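You operate a simulated robot arm through the tools that you are given. There is no shell and no other tool. Be economical: measure what you need, move in short steps, check, and stop when the job is done.

Carry out the task below with a simulated two-armed robot. There is one attempt and no reset: what you move stays moved.

Task
Test the stop button of station five in mid-cycle.
Fine: set 20 seconds, start once, stop before the cycle ends, then reset the fault.

The check looks at the end state, three seconds after you hand in, the way a careful person would. Anything else that was tipped, shoved, dropped, spilled or broken makes it a failure.

Robot
Two 7-joint arms with fingered hands on one trunk, on a base that drives. Base frame: it is fixed to the floor where the robot stands at the start and does not move with it; the origin is under the middle of the robot, x ahead of it, y to its left, z up; the surface under the hand at the start is at about z = 900. Lengths are in mm, angles in rad, forces in N, time in s.
The left shoulder is at the start at [21, 124, 1458], the right one opposite. With the tool pointing down near the work surface each hand reaches from about 100 to 720 mm from the robot's upright axis, wherever it stands, measured 20 degrees to its own side. Places, roughly: station five mode selector [400, -500, 900]; station five seconds selector [700, 0, 1300]; station five start button [300, -400, 900]; station five stop button [300, -500, 900]; station four button box [400, 100, 900]; station four mode selector [400, 100, 900]; station four reset button [700, 300, 1400]; station four seconds selector [700, 600, 1300]; station four stop button [300, 100, 900]; station one button box [400, 1800, 900]; station one mode selector [400, 1700, 900]; station one reset button [700, 2000, 1400]; station one seconds selector [700, 2200, 1300]; station one stop button [300, 1700, 900]; station six button box [400, -1000, 900]; station six mode selector [400, -1000, 900]. Payload 3.6 kg a hand.
The TCP of each hand is the grasp point between the finger pads, 34 mm short of the fingertips. In the tool frame z runs along the fingers and y along their closing line. The gripper opens to 116 mm. The gripper's body begins 40 mm behind the TCP. The gripper is a hand of 5 fingers: y runs from the thumb to the fingers, the wrist lies at [-16, -160, -164] in the tool frame, and closing takes about 1.5 s.
Orientation is that of the tool frame in the base frame, as a unit quaternion [w, x, y, z]. With the fingers straight down and the wrist toward the robot, the tool's x, y and z point along [0, 1, 0], [1, 0, 0] and [0, 0, -1] of the base frame.

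Tools
- The arms move only by the tool send_rows. It takes "left_series", "right_series" or both (then of equal length, played together; a hand with none holds still); each is a list that holds one entry, the list of rows, each a list of 7 numbers: the turn, a rotation vector about the tool's x, y, z in units of 8 degrees (1.0 is 8 degrees), then the shift along the tool's x, y, z in units of 50 mm (1.0 is 50 mm), then the finger opening in mm, from 0 to 116. In form: [[[ax, ay, az, tx, ty, tz, jaw], ...]]. A call has 1 to 20 rows; each row shifts and turns the commanded pose from where the row before left it, along the tool's axes as they then stand. A call with a number of a shift or a turn outside -1 to 1 is refused whole. Rows are played at 5 a second. More than 50 mm and 0.15 rad between two rows, or a gripper value outside its range, and nothing of the call is played. Where a pose cannot be reached the arm comes as near as it can. A force on the tool above 40 N (or 10 N above the force at the start of the call, whichever is more), or a blocked arm, ends the call early, and 0.2 s more pass. The fingers move at their own pace (about 153 mm/s each) and stop on an object; they squeeze with about 26 N. The grip force told is the motor's: it shows also when the fingers shut on nothing. Time passes only in rows, and 0.2 s behind the last, so rows that do not move let the fingers close. The reply holds the time, the measured pose of the TCP, the force on the tool along the base axes, the opening and the grip force, in the units named above and with some noise, with the torque about the TCP (base axes, N m) and any sound that the robot's microphone picked up.
- Cameras (640 x 400 px; columns grow to the right, rows downward): "scene" is now at [103.7, -14, 1656.5]; the picture's right is [-0.13, -0.99, -0.00], its down [-0.32, 0.04, -0.95] and it looks along [0.94, -0.13, -0.32] (base axes); focal length 214 px, centre (320, 200). "left" rides on the left gripper at [-69, -134, -110] in its tool frame; the picture's right is [-0.77, -0.19, 0.61], its down [0.59, -0.58, 0.57] and it looks along [0.25, 0.80, 0.55] (tool axes); focal length 256 px, centre (320, 200). "right" rides on the right gripper at [69, -134, -110] in its tool frame; the picture's right is [-0.77, 0.19, -0.61], its down [-0.59, -0.58, 0.57] and it looks along [-0.25, 0.79, 0.55] (tool axes); focal length 256 px, centre (320, 200). There is no depth. A picture from a camera that has moved, and an enlarged one, comes with that camera's place and axes in the base frame and with its lens.
- camera(camera): a new picture of that camera. The clock stands still meanwhile.
- slide_trunk(by): slides the trunk up (or, below 0, down) by that many mm; the arms and the scene camera ride with it, the base frame stays. It gives what a move gives, with no picture.
- steer(legs): drives the robot by 1 to 6 legs, each [ahead, turn to the left] in mm and rad, along the robot's own axes; the way and the turn of a leg run together, so that a leg with both is an arc; at most 1500 mm and 3.142 rad a leg. The arms and the cameras ride along, it lands a little off, and it stops where it bumps. It gives what a move gives.
- hand_shape(shape, hand): the hand has 5 fingers and takes this shape, open, in about a second: jaw (thumb against the fingers, like two jaws); tri (thumb and two fingers); tip (a fingertip pinch); poke (one finger out to press); point (the index stretched); flat (the hand flat); cup (the hand cupped); fist (a fist). The gripper value then closes the fingers along that shape, each until it touches; the sizes above hold for jaw. It gives what a move gives, with no picture.
- turn_head(pan, tilt): turns the head with the scene camera to pan (to the left, within 1.501 rad either way) and tilt (down, from -0.506 to 1.204), counted from straight ahead of the robot. It gives what a move gives.
- enlarge(camera, box): a new picture of the part [left, top, right, bottom] of that camera's present view, enlarged. The clock stands still meanwhile.
- job_done(): hands the job in; it is judged then, once.

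Go step by step. Nothing tells you exact positions but the pictures and the camera data: compare them with the known pose of the tool, close in by small moves and look again before you grip or let go. The budget is 120 turns and 100 pictures, counting those below and the enlarged ones. Unless the task says otherwise, let go and move clear before handing in, and close with one line.

The tools are called after ">>>" by a JSON object that holds its "fn" and its "kwargs". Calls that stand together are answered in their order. send_rows: Moves the arms, as the interface text tells. Its arguments: {"type":"object","properties":{"left_series":{"type":"array","items":{"type":"array","items":{"type":"array","items":{"type":"number"}}}},"right_series":{"type":"array","items":{"type":"array","items":{"type":"array","items":{"type":"number"}}}}},"required":[]} The other tools are called the same way: slide_trunk (by) slides the trunk up or down; hand_shape (shape, hand) gives the hand a shape; steer (legs) drives the base; turn_head (pan, tilt) turns the head that bears the scene camera; camera (camera) takes a picture; enlarge (camera, box) takes an enlarged picture of a part of a camera's view; job_done () hands the job in.

At the start:

```text
clock: 0.0
left_tcp_pos: [294.2, -51.8, 1628.8]
left_ee_rot: [0.0, 0.707, 0.707, 0.0]
left_force: [-0.2, 0.1, 0.7]
left_torque: [0.01, 0.03, 0.03]
left_finger_gap: 115.9
left_grasp_force: 0.0
left_shape: jaw
right_tcp_pos: [334.7, -368.6, 1609.0]
right_ee_rot: [0.0, 0.706, 0.708, 0.0]
right_force: [0.1, 0.0, 0.4]
right_torque: [0.02, 0.0, 0.0]
right_finger_gap: 115.9
right_grasp_force: 0.1
right_shape: jaw
trunk travel left (down, up): [-650.0, 112.0]
robot x, y, heading: [-2.1, 2.0, -0.001]
head pan, tilt: [-0.134, 0.33]
```

scene: 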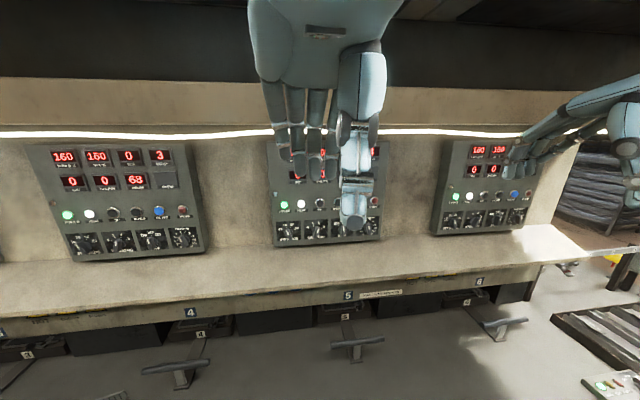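
right: 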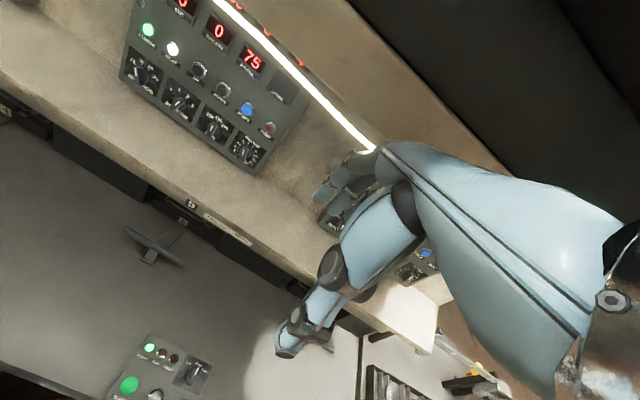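
left: 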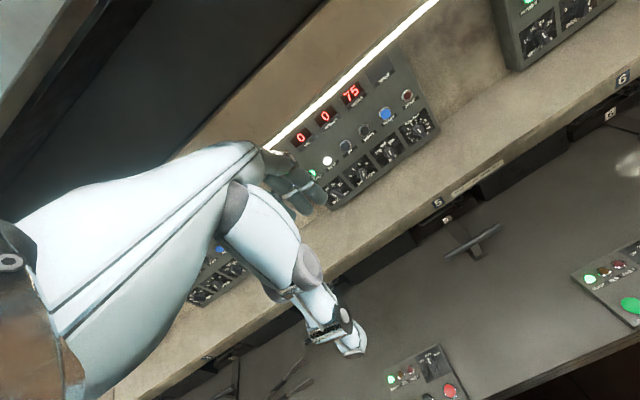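

The station five panel is partly hidden by the left hand. There are also button boxes lower down with green and red buttons. I'll look closer first.

>>> {"fn": "enlarge", "kwargs": {"camera": "left", "box": [260, 40, 460, 240]}}

>>> {"fn": "turn_head", "kwargs": {"pan": -0.6, "tilt": 0.9}}

>>> {"fn": "camera", "kwargs": {"camera": "scene"}}

```text
2.00 times, centred on (360, 140) of left
camera zoom: at [161.9, -119.9, 1739.4], right [-0.19, -0.77, -0.61], down [-0.58, 0.59, -0.57], along [0.8, 0.25, -0.55], focal length 512 px, centre (240, 320)
```

zoom: 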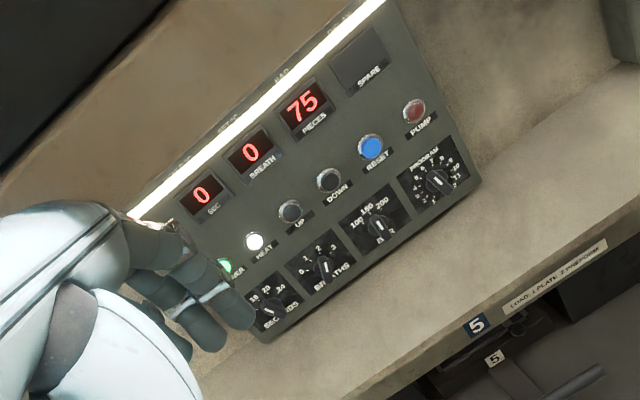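

```text
clock: 1.0
left_tcp_pos: [294.2, -50.9, 1629.4]
left_ee_rot: [-0.001, 0.707, 0.707, -0.001]
left_force: [0.5, -0.2, 0.3]
left_torque: [-0.02, -0.02, 0.01]
left_finger_gap: 115.8
left_grasp_force: 0.1
left_shape: jaw
right_tcp_pos: [335.6, -369.2, 1609.8]
right_ee_rot: [0.0, 0.706, 0.708, 0.0]
right_force: [0.9, 0.2, 0.1]
right_torque: [-0.04, 0.01, -0.01]
right_finger_gap: 115.9
right_grasp_force: 0.0
right_shape: jaw
trunk travel left (down, up): [-650.0, 112.0]
robot x, y, heading: [1.8, -0.1, 0.001]
head pan, tilt: [-0.6, 0.901]
```

```text
95 pictures are left
camera scene: at [73.7, -44.0, 1607.0], right [-0.56, -0.83, 0.0], down [-0.65, 0.44, -0.62], along [0.51, -0.35, -0.78], focal length 214 px, centre (320, 200)
```

scene: 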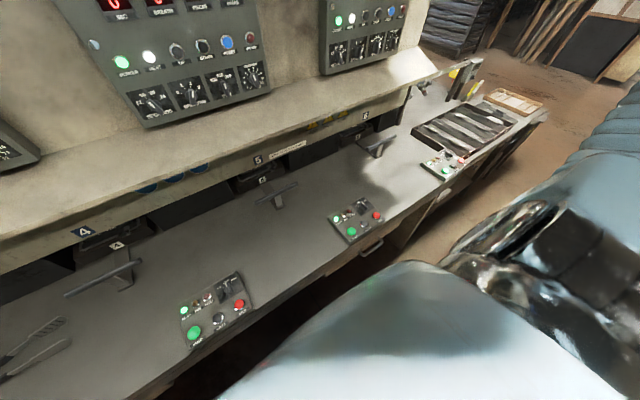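

>>> {"fn": "enlarge", "kwargs": {"camera": "scene", "box": [310, 180, 400, 250]}}

>>> {"fn": "enlarge", "kwargs": {"camera": "scene", "box": [80, 0, 280, 140]}}

>>> {"fn": "enlarge", "kwargs": {"camera": "scene", "box": [160, 260, 270, 360]}}

```text
5.71 times, centred on (355, 215) of scene
camera zoom: at [73.7, -44.0, 1607.0], right [-0.56, -0.83, 0.0], down [-0.65, 0.44, -0.62], along [0.51, -0.35, -0.78], focal length 1226 px, centre (120, 114)
```

zoom: 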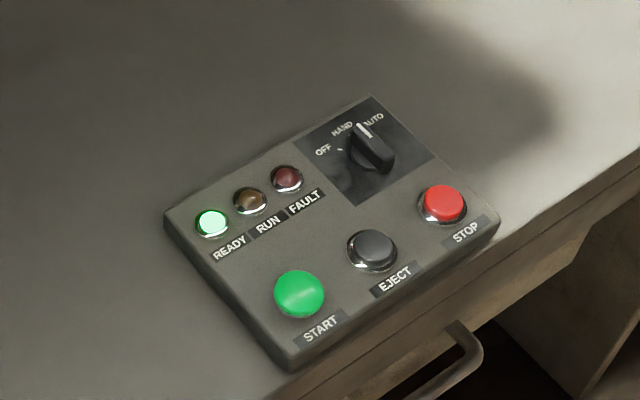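

```text
2.86 times, centred on (180, 70) of scene
camera zoom: at [73.7, -44.0, 1607.0], right [-0.56, -0.83, 0.0], down [-0.65, 0.44, -0.62], along [0.51, -0.35, -0.78], focal length 613 px, centre (720, 571)
```

zoom: 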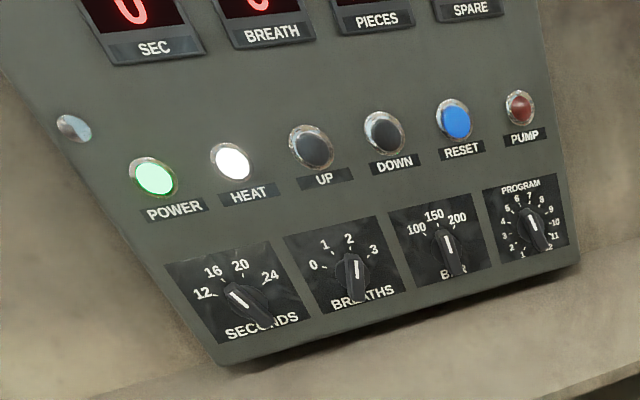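

```text
4.00 times, centred on (215, 310) of scene
camera zoom: at [73.7, -44.0, 1607.0], right [-0.56, -0.83, 0.0], down [-0.65, 0.44, -0.62], along [0.51, -0.35, -0.78], focal length 858 px, centre (740, -240)
```

zoom: 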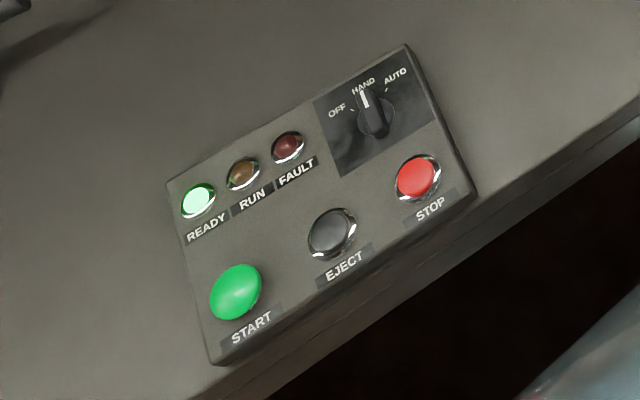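

Station five's box (START/EJECT/STOP, mode) is at about y −420, and its SECONDS knob is at about [705, 9, 1350], not on 20. I'll bring the left hand forward and tip it to point at the panel.

>>> {"fn": "send_rows", "kwargs": {"left_series": [[[0, 0, 0, 0, 1, 0, 116], [0, 0, 0, 0, 1, 0, 116], [0, 0, 0, 0.6, 1, 0, 116], [0, 0, 0, 0.6, 1, 0, 116], [-1, 0, 0, 0, 0, 0, 116], [-1, 0, 0, 0, 0, 0, 116], [-1, 0, 0, 0, 0, 0, 116], [-1, 0, 0, 0, 0, 0, 116], [-1, 0, 0, 0, 0, 0, 116], [-1, 0, 0, 0, 0, 0, 116], [-1, 0, 0, 0, 0, 0, 116], [-1, 0, 0, 0, 0, 0, 116], [-1, 0, 0, 0, 0, 0, 116], [-1, 0, 0, 0, 0, 0, 116], [-1, 0, 0, 0, 0, 0, 116], [-0.25, 0, 0, 0, 0, 0, 116], [0, 0, 0, 0, -1, 0, 116], [0, 0, 0, 0, -1, 0, 116], [0, 0, 0, 0, -1, 0, 116]]]}}

>>> {"fn": "turn_head", "kwargs": {"pan": 0.0, "tilt": 0.5}}

>>> {"fn": "camera", "kwargs": {"camera": "scene"}}

>>> {"fn": "camera", "kwargs": {"camera": "left"}}

```text
refused: row 3 steps farther than a row can; nothing moved
```

```text
clock: 2.0
left_tcp_pos: [294.9, -52.5, 1628.6]
left_ee_rot: [0.001, 0.707, 0.707, -0.001]
left_force: [-0.1, -0.2, 0.1]
left_torque: [0.01, -0.01, -0.03]
left_finger_gap: 115.8
left_grasp_force: 0.0
left_shape: jaw
right_tcp_pos: [334.0, -369.2, 1609.4]
right_ee_rot: [0.0, 0.706, 0.708, 0.0]
right_force: [-0.8, -0.4, -0.3]
right_torque: [0.04, 0.0, 0.01]
right_finger_gap: 115.8
right_grasp_force: 0.1
right_shape: jaw
trunk travel left (down, up): [-650.0, 112.0]
robot x, y, heading: [-1.2, 0.6, -0.001]
head pan, tilt: [0.0, 0.499]
```

```text
91 pictures are left
camera scene: at [102.3, -1.5, 1640.8], right [0.0, -1.0, 0.0], down [-0.48, 0.0, -0.88], along [0.88, 0.0, -0.48], focal length 214 px, centre (320, 200)
```

scene: 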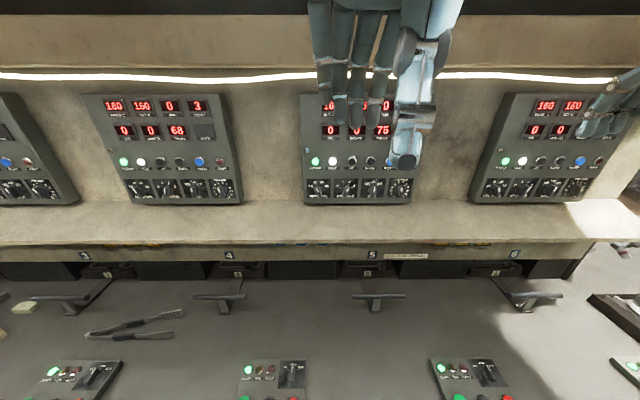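

```text
90 pictures are left
camera left: at [161.9, -119.9, 1739.5], right [-0.19, -0.77, -0.61], down [-0.58, 0.59, -0.57], along [0.8, 0.25, -0.55], focal length 256 px, centre (320, 200)
```

left: 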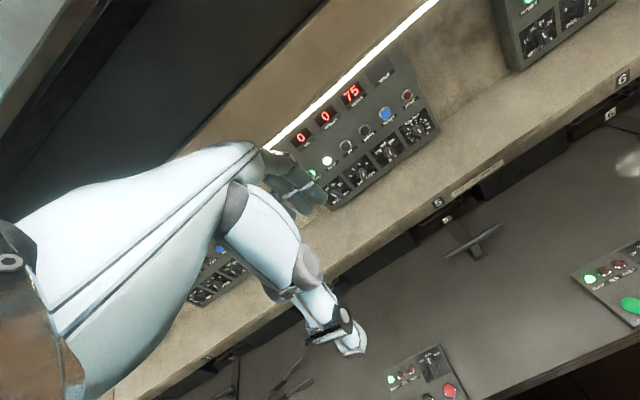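

>>> {"fn": "send_rows", "kwargs": {"left_series": [[[0, 0, 0, 0, 1, 0, 116], [0, 0, 0, 0, 1, 0, 116], [0, 0, 0, 0.6, 0.75, 0, 116], [0, 0, 0, 0.6, 0.75, 0, 116], [-1, 0, 0, 0, 0, 0, 116], [-1, 0, 0, 0, 0, 0, 116], [-1, 0, 0, 0, 0, 0, 116], [-1, 0, 0, 0, 0, 0, 116], [-1, 0, 0, 0, 0, 0, 116], [-1, 0, 0, 0, 0, 0, 116], [-1, 0, 0, 0, 0, 0, 116], [-1, 0, 0, 0, 0, 0, 116], [-1, 0, 0, 0, 0, 0, 116], [-1, 0, 0, 0, 0, 0, 116], [-1, 0, 0, 0, 0, 0, 116], [-0.25, 0, 0, 0, 0, 0, 116], [0, 0, 0, 0, -1, 0, 116], [0, 0, 0, 0, -1, 0, 116], [0, 0, 0, 0, -1, 0, 116]]]}}

>>> {"fn": "camera", "kwargs": {"camera": "scene"}}

>>> {"fn": "camera", "kwargs": {"camera": "left"}}

```text
clock: 2.5
left_tcp_pos: [340.1, -51.0, 1629.7]
left_ee_rot: [-0.003, 0.714, 0.7, 0.001]
left_force: [-19.1, 1.8, -7.3]
left_torque: [-0.11, 0.03, 0.36]
left_finger_gap: 115.3
left_grasp_force: 0.1
left_shape: jaw
right_tcp_pos: [330.7, -368.5, 1610.1]
right_ee_rot: [0.001, 0.707, 0.707, 0.0]
right_force: [0.5, 0.1, 0.3]
right_torque: [-0.02, 0.0, -0.02]
right_finger_gap: 116.2
right_grasp_force: 0.1
right_shape: jaw
trunk travel left (down, up): [-650.0, 112.0]
robot x, y, heading: [-4.2, -1.9, 0.002]
head pan, tilt: [0.0, 0.499]
stopped in row 2 (left hand): the force on the tool passed its limit at 47 N (the readings are from after the stop); the commanded pose is now the measured one
```

```text
89 pictures are left
camera scene: at [97.1, -0.8, 1641.0], right [0.0, -1.0, 0.0], down [-0.48, 0.0, -0.88], along [0.88, 0.0, -0.48], focal length 214 px, centre (320, 200)
```

scene: 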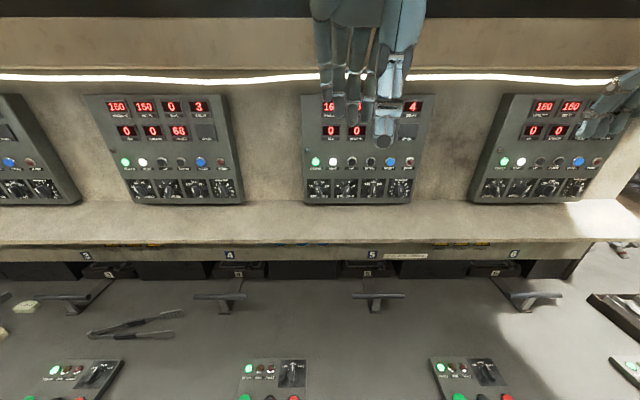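

```text
88 pictures are left
camera left: at [206.9, -118.8, 1740.1], right [-0.2, -0.76, -0.61], down [-0.57, 0.6, -0.56], along [0.8, 0.23, -0.56], focal length 256 px, centre (320, 200)
```

left: 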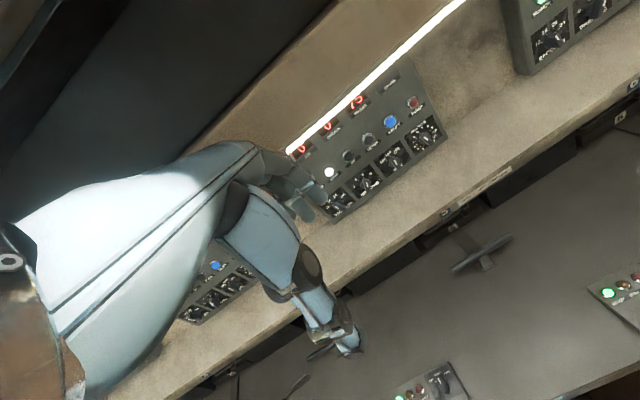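

The hand's back touched the dark hood overhead. I'll back off, go down, and then go forward and tip.

>>> {"fn": "send_rows", "kwargs": {"left_series": [[[0, 0, 0, 0, -1, 0, 116], [0, 0, 0, 0, 0, 1, 116], [0, 0, 0, 0, 0, 1, 116], [0, 0, 0, 0, 0, 1, 116], [0, 0, 0, 0, 0, 1, 116], [0, 0, 0, 1, 0, 0, 116], [0, 0, 0, 0, 1, 0, 116], [0, 0, 0, 0, 1, 0, 116]]]}}

>>> {"fn": "send_rows", "kwargs": {"left_series": [[[-1, 0, 0, 0, 0, 0, 116], [-1, 0, 0, 0, 0, 0, 116], [-1, 0, 0, 0, 0, 0, 116], [-1, 0, 0, 0, 0, 0, 116], [-1, 0, 0, 0, 0, 0, 116], [-1, 0, 0, 0, 0, 0, 116], [-1, 0, 0, 0, 0, 0, 116], [-1, 0, 0, 0, 0, 0, 116], [-1, 0, 0, 0, 0, 0, 116], [-1, 0, 0, 0, 0, 0, 116], [-1, 0, 0, 0, 0, 0, 116], [-0.25, 0, 0, 0, 0, 0, 116]]]}}

>>> {"fn": "camera", "kwargs": {"camera": "scene"}}

>>> {"fn": "camera", "kwargs": {"camera": "left"}}

```text
clock: 4.3
left_tcp_pos: [413.7, -16.9, 1441.6]
left_ee_rot: [-0.003, 0.713, 0.701, 0.0]
left_force: [-0.5, 0.0, 0.7]
left_torque: [0.01, 0.02, -0.02]
left_finger_gap: 116.4
left_grasp_force: 0.0
left_shape: jaw
left hand out of reach, approached as far as the arm can: row 6
right_tcp_pos: [335.7, -370.8, 1607.9]
right_ee_rot: [-0.001, 0.707, 0.707, 0.0]
right_force: [0.1, 0.2, 0.6]
right_torque: [0.02, 0.01, -0.03]
right_finger_gap: 116.0
right_grasp_force: 0.0
right_shape: jaw
trunk travel left (down, up): [-650.0, 112.0]
robot x, y, heading: [4.3, 0.3, -0.001]
head pan, tilt: [0.0, 0.499]
```

```text
clock: 6.1
left_tcp_pos: [445.6, 38.5, 1495.9]
left_ee_rot: [0.427, 0.496, 0.671, 0.349]
left_force: [0.2, 0.7, -0.7]
left_torque: [-0.01, 0.01, -0.03]
left_finger_gap: 116.0
left_grasp_force: 0.1
left_shape: jaw
left hand out of reach, approached as far as the arm can: row 4
right_tcp_pos: [335.8, -366.0, 1609.7]
right_ee_rot: [-0.001, 0.706, 0.708, -0.001]
right_force: [-0.4, 0.4, 0.2]
right_torque: [-0.04, -0.01, -0.02]
right_finger_gap: 115.7
right_grasp_force: 0.1
right_shape: jaw
trunk travel left (down, up): [-650.0, 112.0]
robot x, y, heading: [0.1, 3.2, 0.004]
head pan, tilt: [0.0, 0.499]
stopped in row 9 (left hand): the arm was blocked; the commanded pose is now the measured one
```

```text
87 pictures are left
camera scene: at [102.5, 1.1, 1640.8], right [0.0, -1.0, 0.0], down [-0.48, 0.0, -0.88], along [0.88, 0.0, -0.48], focal length 214 px, centre (320, 200)
```

scene: 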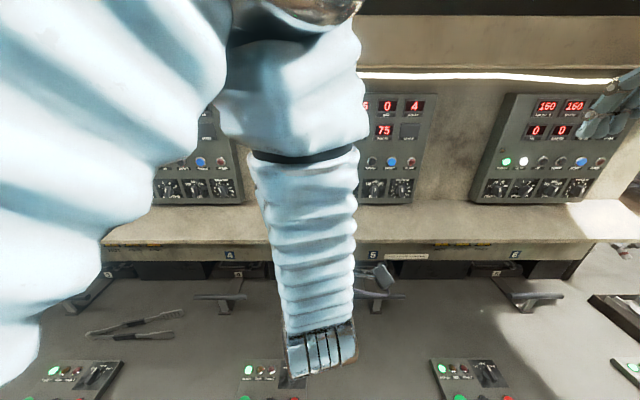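

```text
86 pictures are left
camera left: at [305.1, -68.5, 1435.9], right [0.6, -0.77, -0.23], down [0.23, 0.44, -0.87], along [0.77, 0.47, 0.44], focal length 256 px, centre (320, 200)
```

left: 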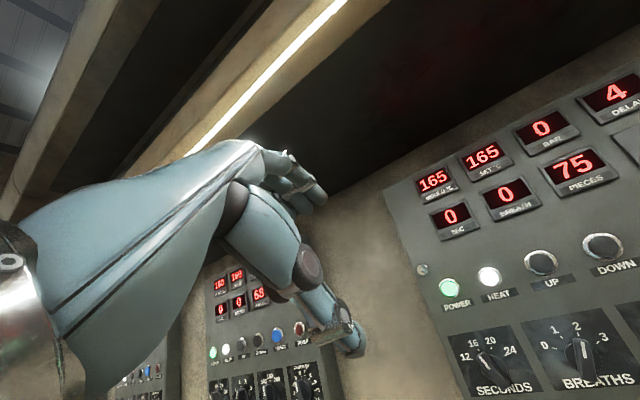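

The high elbow blocks this posture. A palm-inward posture with the robot turned left, standing more to the right, should suit better. While the view is good, I'll read the dial.

>>> {"fn": "enlarge", "kwargs": {"camera": "left", "box": [440, 300, 600, 400]}}

>>> {"fn": "enlarge", "kwargs": {"camera": "scene", "box": [425, 345, 515, 400]}}

```text
4.00 times, centred on (520, 350) of left
camera zoom: at [305.1, -68.5, 1435.9], right [0.6, -0.77, -0.23], down [0.23, 0.44, -0.87], along [0.77, 0.47, 0.44], focal length 1024 px, centre (-480, -400)
```

zoom: 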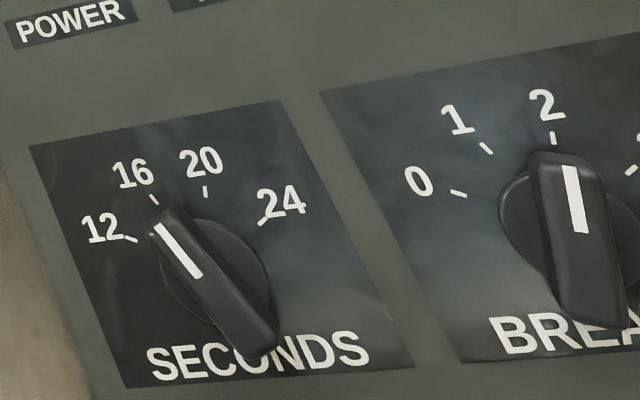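

```text
7.11 times, centred on (470, 372) of scene
camera zoom: at [102.5, 1.1, 1640.8], right [0.0, -1.0, 0.0], down [-0.48, 0.0, -0.88], along [0.88, 0.0, -0.48], focal length 1525 px, centre (-747, -1027)
```

zoom: 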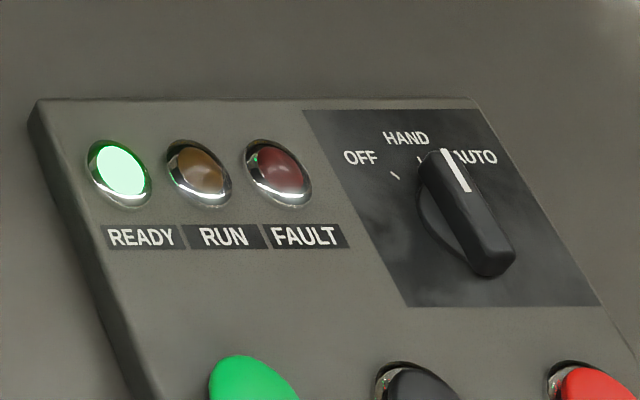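

Mode is on AUTO and SECONDS is on 16, so it needs one notch clockwise. I'll use the right hand with a poking finger for everything, and move the left hand out to the left, out of view.

>>> {"fn": "send_rows", "kwargs": {"left_series": [[[1, 0, 0, 0, 0, 0, 116], [1, 0, 0, 0, 0, 0, 116], [1, 0, 0, 1, 0, 0, 116], [1, 0, 0, 1, 0, 0, 116], [1, 0, 0, 1, 0, 0, 116], [0, 0, 0, 1, 0, 0, 116], [0, 0, 0, 1, 0, 0, 116], [0, 0, 0, 1, 0, 0, 116], [0, 0, 0, 1, 0, 0, 116]]]}}

>>> {"fn": "hand_shape", "kwargs": {"hand": "right", "shape": "poke"}}

>>> {"fn": "camera", "kwargs": {"camera": "scene"}}

>>> {"fn": "camera", "kwargs": {"camera": "right"}}

```text
clock: 7.0
left_tcp_pos: [450.9, 90.5, 1362.8]
left_ee_rot: [0.207, 0.558, 0.792, 0.135]
left_force: [-0.8, -0.1, 0.2]
left_torque: [-0.03, -0.04, 0.01]
left_finger_gap: 116.0
left_grasp_force: 0.0
left_shape: jaw
left hand out of reach, approached as far as the arm can: row 3, 4
right_tcp_pos: [339.5, -373.3, 1608.1]
right_ee_rot: [-0.001, 0.706, 0.708, 0.001]
right_force: [0.8, -0.9, 0.0]
right_torque: [0.05, 0.04, 0.01]
right_finger_gap: 116.0
right_grasp_force: 0.2
right_shape: jaw
trunk travel left (down, up): [-650.0, 112.0]
robot x, y, heading: [-0.2, 1.4, 0.006]
head pan, tilt: [0.0, 0.499]
stopped in row 4 (left hand): the arm was blocked; the commanded pose is now the measured one
```

```text
clock: 7.9
left_tcp_pos: [448.5, 92.8, 1364.4]
left_ee_rot: [0.209, 0.556, 0.793, 0.135]
left_force: [-0.2, 0.3, 0.2]
left_torque: [0.03, -0.02, 0.0]
left_finger_gap: 116.0
left_grasp_force: 0.1
left_shape: jaw
right_tcp_pos: [336.0, -367.8, 1609.5]
right_ee_rot: [0.0, 0.707, 0.707, 0.0]
right_force: [-0.7, 0.2, 0.4]
right_torque: [-0.02, -0.01, 0.02]
right_finger_gap: 0.0
right_grasp_force: 0.1
right_shape: poke
trunk travel left (down, up): [-650.0, 112.0]
robot x, y, heading: [-2.3, 2.4, -0.002]
head pan, tilt: [0.0, 0.499]
```

```text
83 pictures are left
camera scene: at [95.2, -17.5, 1625.6], right [-0.2, -0.98, 0.0], down [-0.61, 0.12, -0.78], along [0.77, -0.15, -0.62], focal length 214 px, centre (320, 200)
```

scene: 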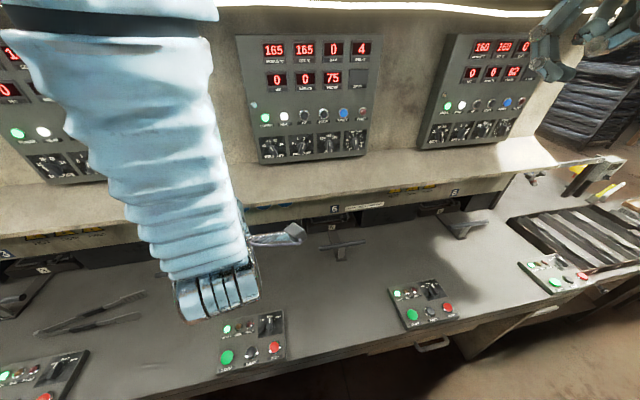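

```text
82 pictures are left
camera right: at [201.6, -299.8, 1719.4], right [0.19, -0.77, 0.61], down [-0.58, -0.59, -0.56], along [0.8, -0.25, -0.55], focal length 256 px, centre (320, 200)
```

right: 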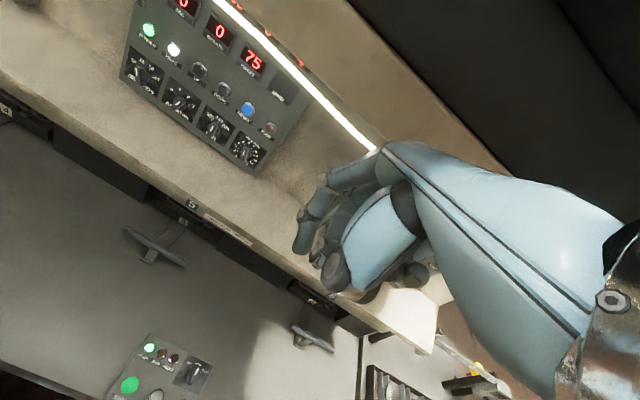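

The left forearm crowds the head, so I'll lower it and take it to the left.

>>> {"fn": "send_rows", "kwargs": {"left_series": [[[0, 0, 0, 0.7, -0.13, 0.65, 116], [0, 0, 0, 0.7, -0.13, 0.65, 116], [0, 0, 0, 0.7, -0.13, 0.65, 116], [0, 0, 0, 0.7, -0.13, 0.65, 116]]]}}

>>> {"fn": "turn_head", "kwargs": {"pan": -0.4, "tilt": 0.3}}

>>> {"fn": "camera", "kwargs": {"camera": "scene"}}

```text
clock: 8.9
left_tcp_pos: [451.5, 168.8, 1218.3]
left_ee_rot: [0.207, 0.557, 0.792, 0.141]
left_force: [-0.9, -0.1, -0.1]
left_torque: [0.01, -0.02, 0.02]
left_finger_gap: 116.1
left_grasp_force: 0.0
left_shape: jaw
left hand out of reach, approached as far as the arm can: row 1, 3, 4
right_tcp_pos: [336.0, -371.0, 1609.3]
right_ee_rot: [-0.001, 0.707, 0.707, 0.0]
right_force: [-0.4, -1.2, 0.9]
right_torque: [0.03, 0.03, -0.04]
right_finger_gap: 0.1
right_grasp_force: 0.0
right_shape: poke
trunk travel left (down, up): [-650.0, 112.0]
robot x, y, heading: [1.5, 3.6, -0.004]
head pan, tilt: [0.0, 0.499]
```

```text
clock: 9.7
left_tcp_pos: [450.5, 172.7, 1219.5]
left_ee_rot: [0.206, 0.557, 0.793, 0.14]
left_force: [0.1, 0.7, -0.2]
left_torque: [0.01, 0.0, 0.02]
left_finger_gap: 115.8
left_grasp_force: 0.0
left_shape: jaw
right_tcp_pos: [335.4, -368.8, 1610.3]
right_ee_rot: [0.0, 0.706, 0.708, 0.0]
right_force: [0.3, -0.1, 0.2]
right_torque: [-0.02, -0.01, 0.05]
right_finger_gap: 0.0
right_grasp_force: 0.1
right_shape: poke
trunk travel left (down, up): [-650.0, 112.0]
robot x, y, heading: [-0.8, -1.8, 0.002]
head pan, tilt: [-0.4, 0.3]
```

```text
81 pictures are left
camera scene: at [97.0, -37.3, 1659.2], right [-0.39, -0.92, 0.0], down [-0.27, 0.12, -0.96], along [0.88, -0.37, -0.3], focal length 214 px, centre (320, 200)
```

scene: 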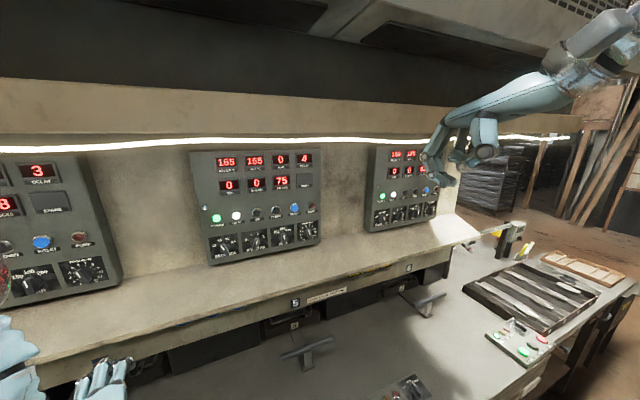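

>>> {"fn": "enlarge", "kwargs": {"camera": "scene", "box": [400, 60, 600, 200]}}

>>> {"fn": "enlarge", "kwargs": {"camera": "right", "box": [260, 120, 480, 330]}}

```text
2.86 times, centred on (500, 130) of scene
camera zoom: at [97.0, -37.3, 1659.2], right [-0.39, -0.92, 0.0], down [-0.27, 0.12, -0.96], along [0.88, -0.37, -0.3], focal length 613 px, centre (-194, 400)
```

zoom: 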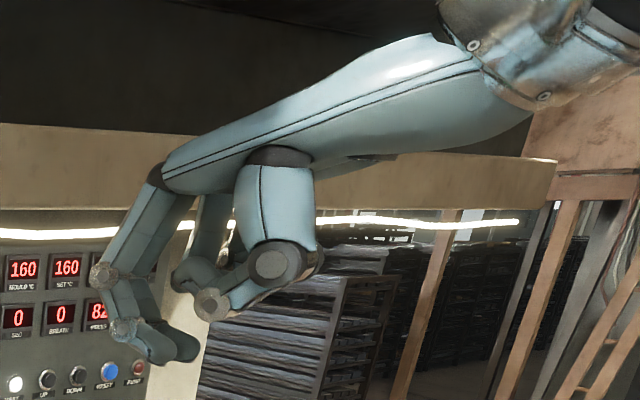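

```text
1.90 times, centred on (370, 225) of right
camera zoom: at [201.8, -300.3, 1719.3], right [0.19, -0.77, 0.61], down [-0.58, -0.59, -0.56], along [0.8, -0.25, -0.55], focal length 488 px, centre (225, 152)
```

zoom: 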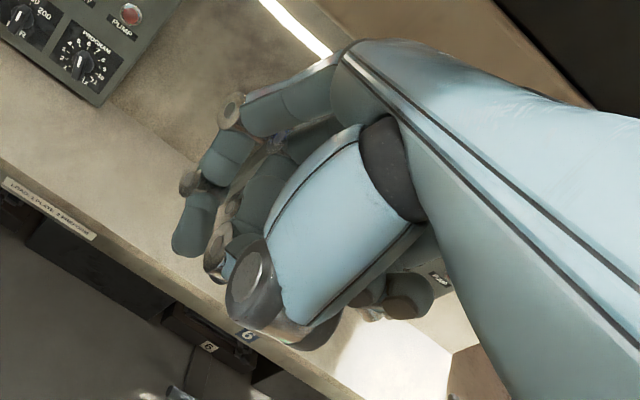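

In the poke shape the fingertip is about [17, −20, +20] in the tool frame, good for pressing down. For the panel, "point" should stretch the finger forward, so I'll try it.

>>> {"fn": "hand_shape", "kwargs": {"hand": "right", "shape": "point"}}

>>> {"fn": "send_rows", "kwargs": {"right_series": [[[0, 0, 0, 0, 0, 1, 0], [0, 0, 0, 0, 0, 1, 0], [0, 0, 0, 0, 0, 1, 0], [0, 0, 0, 1, 0, 0, 0], [0, 0, 0, 1, 0, 0, 0], [0, 0, 0, 1, 0, 0, 0]]]}}

>>> {"fn": "camera", "kwargs": {"camera": "scene"}}

>>> {"fn": "camera", "kwargs": {"camera": "right"}}

```text
clock: 10.6
left_tcp_pos: [451.4, 171.1, 1218.9]
left_ee_rot: [0.206, 0.556, 0.793, 0.141]
left_force: [-0.6, -0.1, 0.3]
left_torque: [-0.01, 0.05, 0.0]
left_finger_gap: 115.9
left_grasp_force: 0.3
left_shape: jaw
right_tcp_pos: [335.3, -367.9, 1609.2]
right_ee_rot: [-0.001, 0.706, 0.708, 0.0]
right_force: [0.1, 0.5, -0.3]
right_torque: [0.0, -0.03, 0.03]
right_finger_gap: 108.1
right_grasp_force: 0.1
right_shape: point
trunk travel left (down, up): [-650.0, 112.0]
robot x, y, heading: [1.9, -0.6, -0.004]
head pan, tilt: [-0.4, 0.3]
```

```text
clock: 12.0
left_tcp_pos: [450.4, 170.8, 1218.5]
left_ee_rot: [0.206, 0.556, 0.793, 0.14]
left_force: [0.8, -0.8, -0.3]
left_torque: [0.02, 0.01, 0.02]
left_finger_gap: 115.7
left_grasp_force: 0.0
left_shape: jaw
right_tcp_pos: [336.6, -256.5, 1459.5]
right_ee_rot: [0.0, 0.707, 0.707, 0.001]
right_force: [0.9, 0.2, -0.1]
right_torque: [0.04, -0.02, 0.0]
right_finger_gap: 0.0
right_grasp_force: 0.2
right_shape: point
right hand out of reach, approached as far as the arm can: row 6
trunk travel left (down, up): [-650.0, 112.0]
robot x, y, heading: [-3.1, -2.5, 0.003]
head pan, tilt: [-0.4, 0.3]
```

```text
78 pictures are left
camera scene: at [96.1, -38.4, 1659.2], right [-0.39, -0.92, 0.0], down [-0.27, 0.12, -0.96], along [0.88, -0.37, -0.3], focal length 214 px, centre (320, 200)
```

scene: 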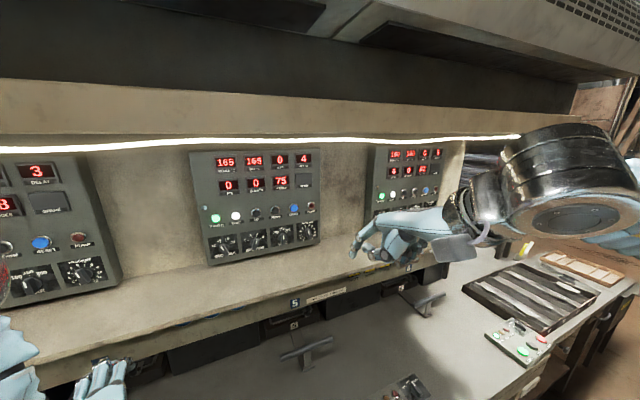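

```text
77 pictures are left
camera right: at [202.0, -188.6, 1568.5], right [0.19, -0.77, 0.61], down [-0.58, -0.59, -0.57], along [0.8, -0.24, -0.55], focal length 256 px, centre (320, 200)
```

right: 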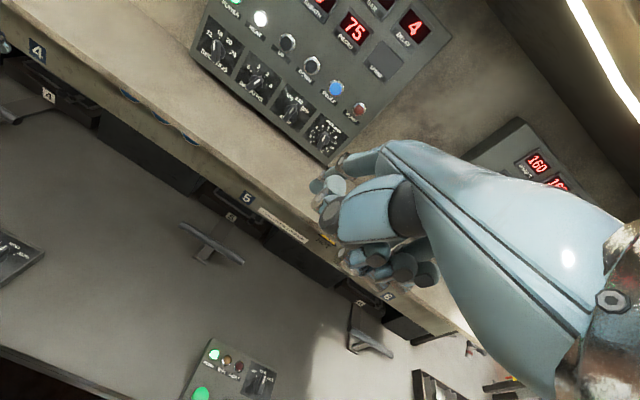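

The zero opening curled the pointing finger, so I'll open it again.

>>> {"fn": "send_rows", "kwargs": {"right_series": [[[0, 0, 0, 0, 1, 0, 108], [0, 0, 0, 0, 1, 0, 108], [0, 0, 0, 0, 0, 0, 108], [0, 0, 0, 0, 0, 0, 108]]]}}

>>> {"fn": "camera", "kwargs": {"camera": "scene"}}

>>> {"fn": "camera", "kwargs": {"camera": "right"}}

```text
clock: 13.0
left_tcp_pos: [450.9, 171.2, 1218.8]
left_ee_rot: [0.206, 0.557, 0.792, 0.14]
left_force: [0.2, 0.1, 1.0]
left_torque: [0.04, 0.01, 0.01]
left_finger_gap: 116.0
left_grasp_force: 0.0
left_shape: jaw
right_tcp_pos: [434.8, -256.0, 1456.7]
right_ee_rot: [-0.002, 0.707, 0.707, -0.001]
right_force: [-0.4, -0.1, -0.4]
right_torque: [0.0, 0.01, -0.02]
right_finger_gap: 0.0
right_grasp_force: 0.1
right_shape: point
trunk travel left (down, up): [-650.0, 112.0]
robot x, y, heading: [-3.1, -3.4, -0.002]
head pan, tilt: [-0.4, 0.3]
```

```text
76 pictures are left
camera scene: at [97.3, -37.2, 1659.2], right [-0.39, -0.92, 0.0], down [-0.27, 0.12, -0.96], along [0.88, -0.37, -0.3], focal length 214 px, centre (320, 200)
```

scene: 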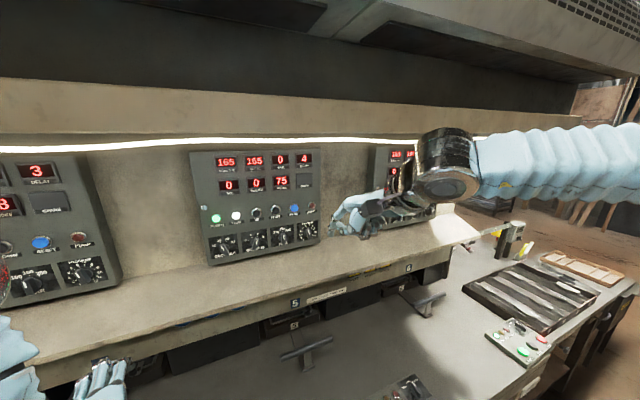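

```text
75 pictures are left
camera right: at [302.6, -186.8, 1567.8], right [0.19, -0.77, 0.61], down [-0.58, -0.59, -0.56], along [0.79, -0.25, -0.55], focal length 256 px, centre (320, 200)
```

right: 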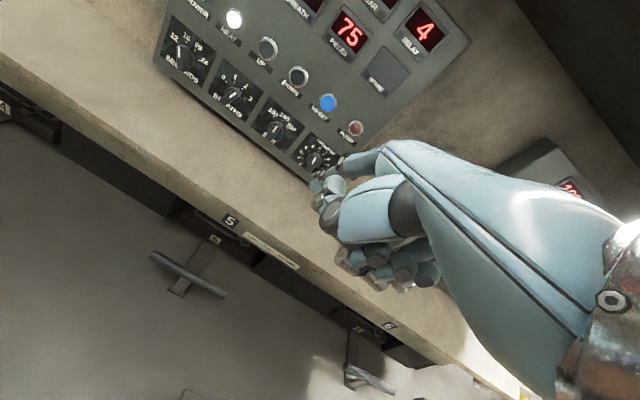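

>>> {"fn": "hand_shape", "kwargs": {"hand": "right", "shape": "point"}}

>>> {"fn": "enlarge", "kwargs": {"camera": "scene", "box": [300, 150, 480, 270]}}

>>> {"fn": "enlarge", "kwargs": {"camera": "right", "box": [220, 100, 480, 300]}}

```text
clock: 13.9
left_tcp_pos: [450.7, 170.7, 1219.2]
left_ee_rot: [0.206, 0.557, 0.793, 0.14]
left_force: [0.0, 1.4, 0.3]
left_torque: [-0.01, -0.01, 0.01]
left_finger_gap: 116.0
left_grasp_force: 0.0
left_shape: jaw
right_tcp_pos: [435.9, -255.7, 1458.6]
right_ee_rot: [0.001, 0.707, 0.707, 0.0]
right_force: [0.0, 0.1, 0.1]
right_torque: [-0.02, 0.04, 0.01]
right_finger_gap: 0.1
right_grasp_force: 0.1
right_shape: point
trunk travel left (down, up): [-650.0, 112.0]
robot x, y, heading: [-1.9, 4.5, -0.002]
head pan, tilt: [-0.4, 0.3]
```

```text
3.33 times, centred on (390, 210) of scene
camera zoom: at [97.0, -37.6, 1659.2], right [-0.39, -0.92, 0.0], down [-0.27, 0.12, -0.96], along [0.88, -0.37, -0.3], focal length 715 px, centre (87, 167)
```

zoom: 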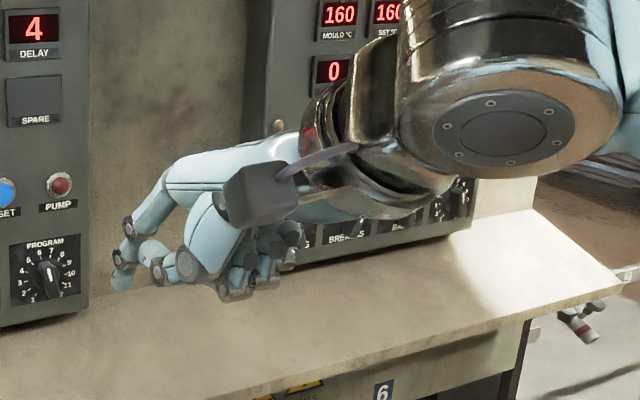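

```text
2.00 times, centred on (350, 200) of right
camera zoom: at [302.1, -186.9, 1567.9], right [0.19, -0.77, 0.61], down [-0.58, -0.59, -0.56], along [0.8, -0.25, -0.55], focal length 512 px, centre (260, 200)
```

zoom: 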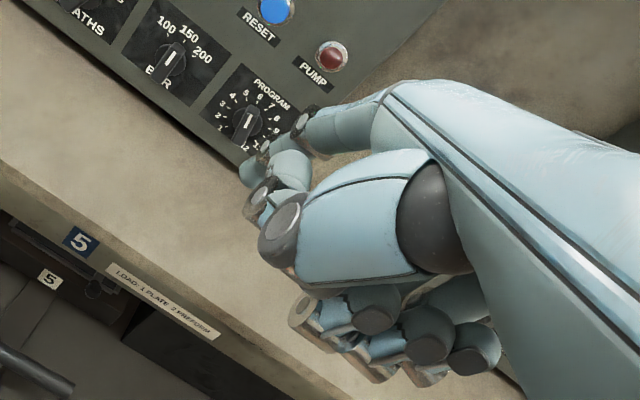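

>>> {"fn": "hand_shape", "kwargs": {"hand": "right", "shape": "jaw"}}

>>> {"fn": "hand_shape", "kwargs": {"hand": "right", "shape": "point"}}

>>> {"fn": "camera", "kwargs": {"camera": "right"}}

>>> {"fn": "enlarge", "kwargs": {"camera": "scene", "box": [300, 150, 480, 270]}}

```text
clock: 14.8
left_tcp_pos: [451.2, 171.9, 1219.0]
left_ee_rot: [0.205, 0.556, 0.793, 0.14]
left_force: [0.2, -0.3, 1.0]
left_torque: [-0.04, 0.0, 0.0]
left_finger_gap: 116.2
left_grasp_force: 0.0
left_shape: jaw
right_tcp_pos: [435.6, -255.1, 1457.3]
right_ee_rot: [0.0, 0.706, 0.708, 0.0]
right_force: [0.5, -0.2, -0.1]
right_torque: [-0.02, 0.0, -0.02]
right_finger_gap: 116.1
right_grasp_force: 0.1
right_shape: jaw
trunk travel left (down, up): [-650.0, 112.0]
robot x, y, heading: [0.2, -0.8, 0.0]
head pan, tilt: [-0.4, 0.3]
```

```text
clock: 15.7
left_tcp_pos: [451.5, 170.9, 1219.1]
left_ee_rot: [0.206, 0.557, 0.792, 0.14]
left_force: [0.7, -0.3, -0.6]
left_torque: [0.01, 0.0, -0.01]
left_finger_gap: 115.9
left_grasp_force: 0.0
left_shape: jaw
right_tcp_pos: [436.9, -255.4, 1457.6]
right_ee_rot: [0.0, 0.706, 0.708, 0.0]
right_force: [0.7, 0.5, 0.4]
right_torque: [0.04, -0.03, 0.03]
right_finger_gap: 107.9
right_grasp_force: 0.1
right_shape: point
trunk travel left (down, up): [-650.0, 112.0]
robot x, y, heading: [-3.2, -0.5, -0.003]
head pan, tilt: [-0.4, 0.3]
```

```text
72 pictures are left
camera right: at [302.2, -186.8, 1567.9], right [0.19, -0.77, 0.61], down [-0.58, -0.59, -0.56], along [0.8, -0.25, -0.55], focal length 256 px, centre (320, 200)
```

right: 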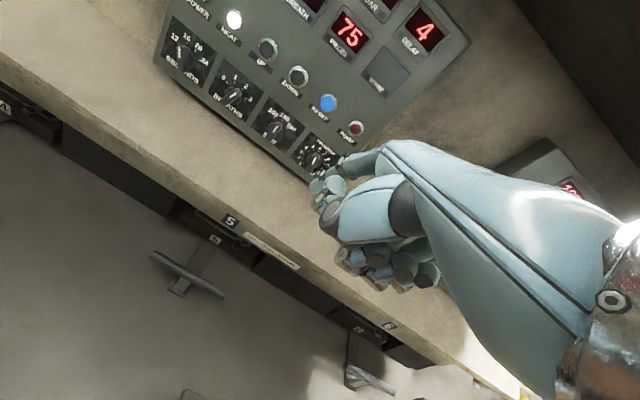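

```text
3.33 times, centred on (390, 210) of scene
camera zoom: at [97.1, -37.4, 1659.2], right [-0.39, -0.92, 0.0], down [-0.27, 0.12, -0.96], along [0.88, -0.37, -0.3], focal length 715 px, centre (87, 167)
```

zoom: 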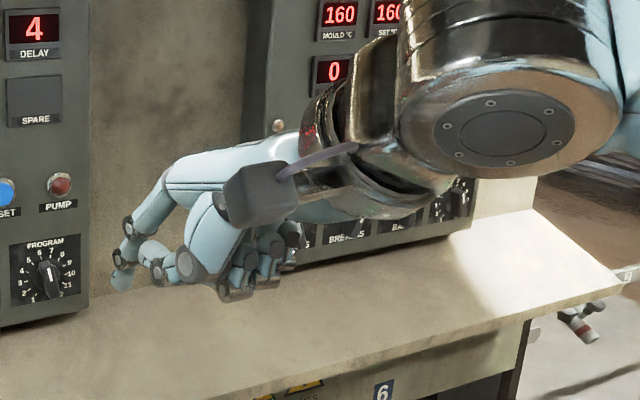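

>>> {"fn": "send_rows", "kwargs": {"right_series": [[[0, 0, 0, 0, 0, 0, 116], [0, 0, 0, 0, 0, 0, 116], [0, 0, 0, 0, 0, 0, 116], [0, 0, 0, 0, 0, 0, 116], [0, 0, 0, 0, 0, 0, 116]]]}}

>>> {"fn": "enlarge", "kwargs": {"camera": "scene", "box": [300, 150, 480, 270]}}

```text
clock: 16.9
left_tcp_pos: [450.1, 171.2, 1218.9]
left_ee_rot: [0.205, 0.557, 0.793, 0.14]
left_force: [-0.7, -0.3, 0.9]
left_torque: [0.0, -0.04, 0.01]
left_finger_gap: 115.9
left_grasp_force: 0.1
left_shape: jaw
right_tcp_pos: [434.7, -255.5, 1457.2]
right_ee_rot: [0.0, 0.707, 0.708, -0.001]
right_force: [0.3, -0.1, -0.3]
right_torque: [-0.02, 0.01, 0.01]
right_finger_gap: 108.0
right_grasp_force: 0.0
right_shape: point
trunk travel left (down, up): [-650.0, 112.0]
robot x, y, heading: [-0.9, -2.2, -0.001]
head pan, tilt: [-0.4, 0.3]
```

```text
3.33 times, centred on (390, 210) of scene
camera zoom: at [97.0, -37.4, 1659.2], right [-0.39, -0.92, 0.0], down [-0.27, 0.12, -0.96], along [0.88, -0.37, -0.3], focal length 715 px, centre (87, 167)
```

zoom: 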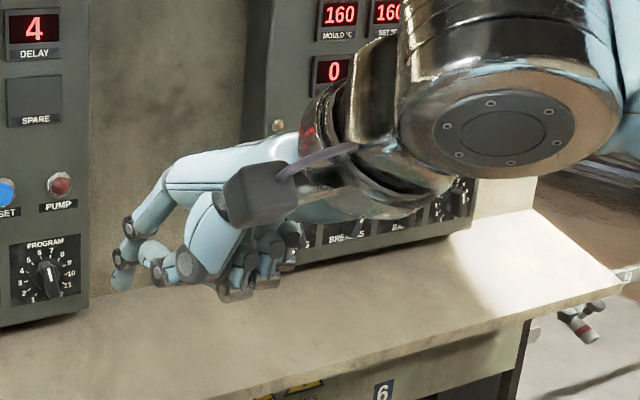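

The pointing finger's tip is about [17, 78, 30] in the tool frame. Tilting the hand up about 45° makes it lead forward, so I'll do that.

>>> {"fn": "send_rows", "kwargs": {"right_series": [[[-1, 0, 0, 0, 0, 0, 116], [-1, 0, 0, 0, 0, 0, 116], [-1, 0, 0, 0, 0, 0, 116], [-1, 0, 0, 0, 0, 0, 116], [-1, 0, 0, 0, 0, 0, 116], [-0.6, 0, 0, 0, 0, 0, 116]]]}}

>>> {"fn": "turn_head", "kwargs": {"pan": -0.2, "tilt": 0.35}}

>>> {"fn": "camera", "kwargs": {"camera": "scene"}}

>>> {"fn": "camera", "kwargs": {"camera": "right"}}

```text
clock: 18.3
left_tcp_pos: [449.6, 170.7, 1220.1]
left_ee_rot: [0.206, 0.556, 0.793, 0.14]
left_force: [0.8, 0.5, -0.4]
left_torque: [0.0, 0.06, 0.02]
left_finger_gap: 116.1
left_grasp_force: 0.1
left_shape: jaw
right_tcp_pos: [451.9, -283.1, 1475.4]
right_ee_rot: [0.226, 0.685, 0.658, 0.216]
right_force: [-0.4, -0.1, -0.7]
right_torque: [0.0, 0.01, 0.04]
right_finger_gap: 108.2
right_grasp_force: 0.0
right_shape: point
right hand out of reach, approached as far as the arm can: row 3, 4, 5, 6
trunk travel left (down, up): [-650.0, 112.0]
robot x, y, heading: [-0.9, 0.3, 0.006]
head pan, tilt: [-0.4, 0.3]
```

```text
clock: 19.1
left_tcp_pos: [449.9, 171.8, 1218.5]
left_ee_rot: [0.206, 0.557, 0.793, 0.139]
left_force: [-0.3, 0.0, 1.0]
left_torque: [0.03, -0.01, -0.01]
left_finger_gap: 115.7
left_grasp_force: 0.0
left_shape: jaw
right_tcp_pos: [452.5, -282.2, 1473.1]
right_ee_rot: [0.225, 0.685, 0.659, 0.215]
right_force: [0.8, 0.3, -0.2]
right_torque: [0.01, 0.0, 0.02]
right_finger_gap: 108.3
right_grasp_force: 0.0
right_shape: point
trunk travel left (down, up): [-650.0, 112.0]
robot x, y, heading: [-0.2, -2.9, 0.004]
head pan, tilt: [-0.201, 0.351]
```

```text
69 pictures are left
camera scene: at [102.3, -19.5, 1654.5], right [-0.2, -0.98, 0.0], down [-0.34, 0.07, -0.94], along [0.92, -0.19, -0.34], focal length 214 px, centre (320, 200)
```

scene: 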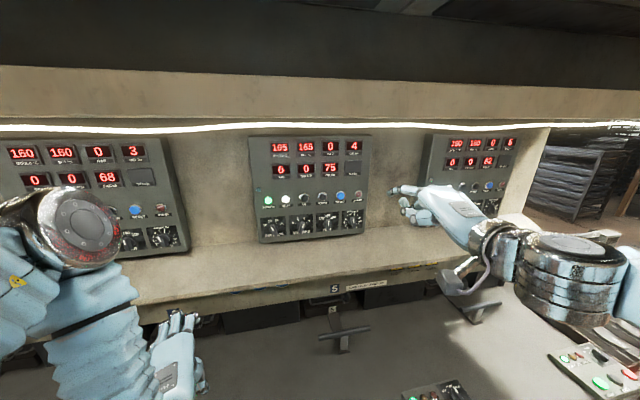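

```text
68 pictures are left
camera right: at [282.1, -207.2, 1482.9], right [-0.24, -0.76, 0.61], down [-0.15, -0.59, -0.8], along [0.96, -0.29, 0.02], focal length 256 px, centre (320, 200)
```

right: 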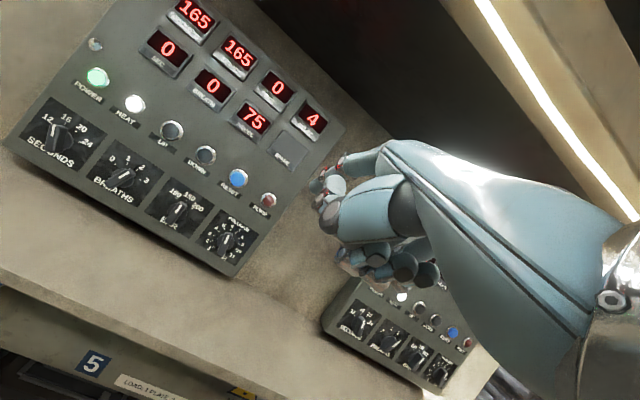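

>>> {"fn": "enlarge", "kwargs": {"camera": "scene", "box": [360, 150, 480, 230]}}

>>> {"fn": "enlarge", "kwargs": {"camera": "scene", "box": [245, 130, 380, 245]}}

>>> {"fn": "enlarge", "kwargs": {"camera": "right", "box": [240, 120, 400, 220]}}

```text
5.00 times, centred on (420, 190) of scene
camera zoom: at [102.3, -19.5, 1654.5], right [-0.2, -0.98, 0.0], down [-0.34, 0.07, -0.94], along [0.92, -0.19, -0.34], focal length 1072 px, centre (-180, 250)
```

zoom: 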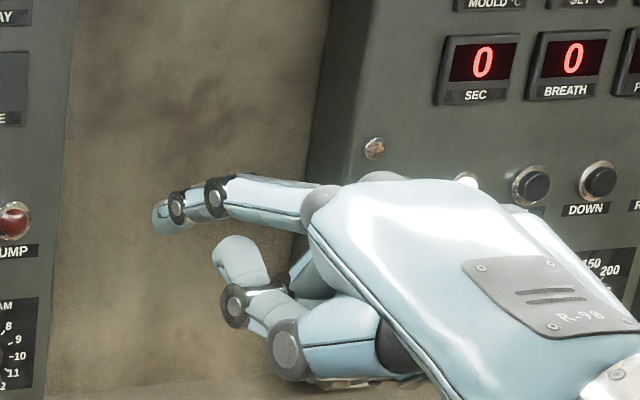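

```text
3.48 times, centred on (312, 188) of scene
camera zoom: at [102.3, -19.5, 1654.5], right [-0.2, -0.98, 0.0], down [-0.34, 0.07, -0.94], along [0.92, -0.19, -0.34], focal length 746 px, centre (346, 244)
```

zoom: 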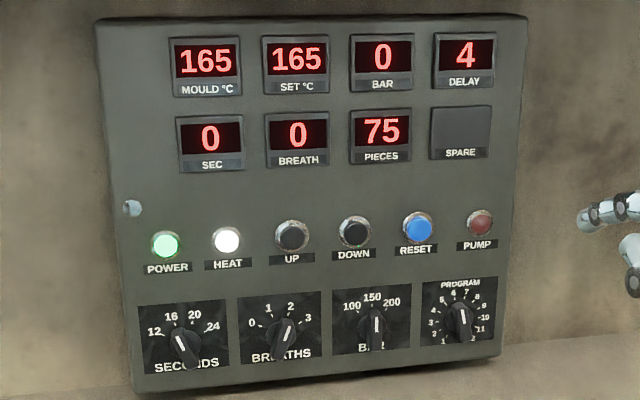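

```text
4.00 times, centred on (320, 170) of right
camera zoom: at [282.1, -207.2, 1482.9], right [-0.24, -0.76, 0.61], down [-0.15, -0.59, -0.8], along [0.96, -0.29, 0.02], focal length 1024 px, centre (320, 320)
```

zoom: 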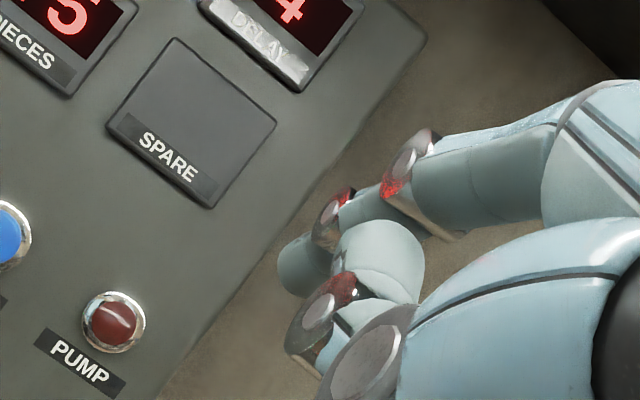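

>>> {"fn": "enlarge", "kwargs": {"camera": "right", "box": [0, 85, 130, 200]}}

>>> {"fn": "enlarge", "kwargs": {"camera": "scene", "box": [260, 205, 300, 245]}}

```text
3.48 times, centred on (65, 142) of right
camera zoom: at [282.1, -207.2, 1482.9], right [-0.24, -0.76, 0.61], down [-0.15, -0.59, -0.8], along [0.96, -0.29, 0.02], focal length 890 px, centre (1207, 400)
```

zoom: 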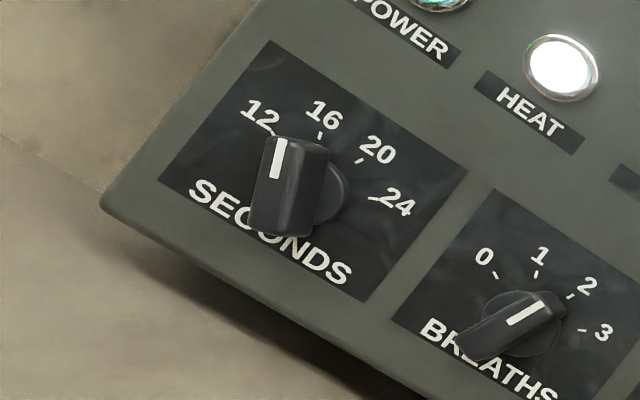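

```text
10.00 times, centred on (280, 225) of scene
camera zoom: at [102.3, -19.5, 1654.5], right [-0.2, -0.98, 0.0], down [-0.34, 0.07, -0.94], along [0.92, -0.19, -0.34], focal length 2145 px, centre (720, -50)
```

zoom: 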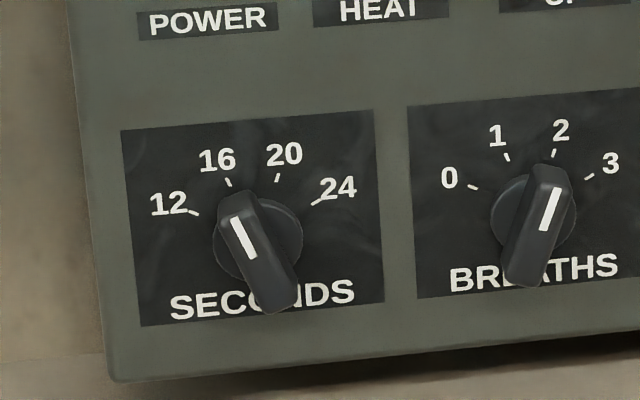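

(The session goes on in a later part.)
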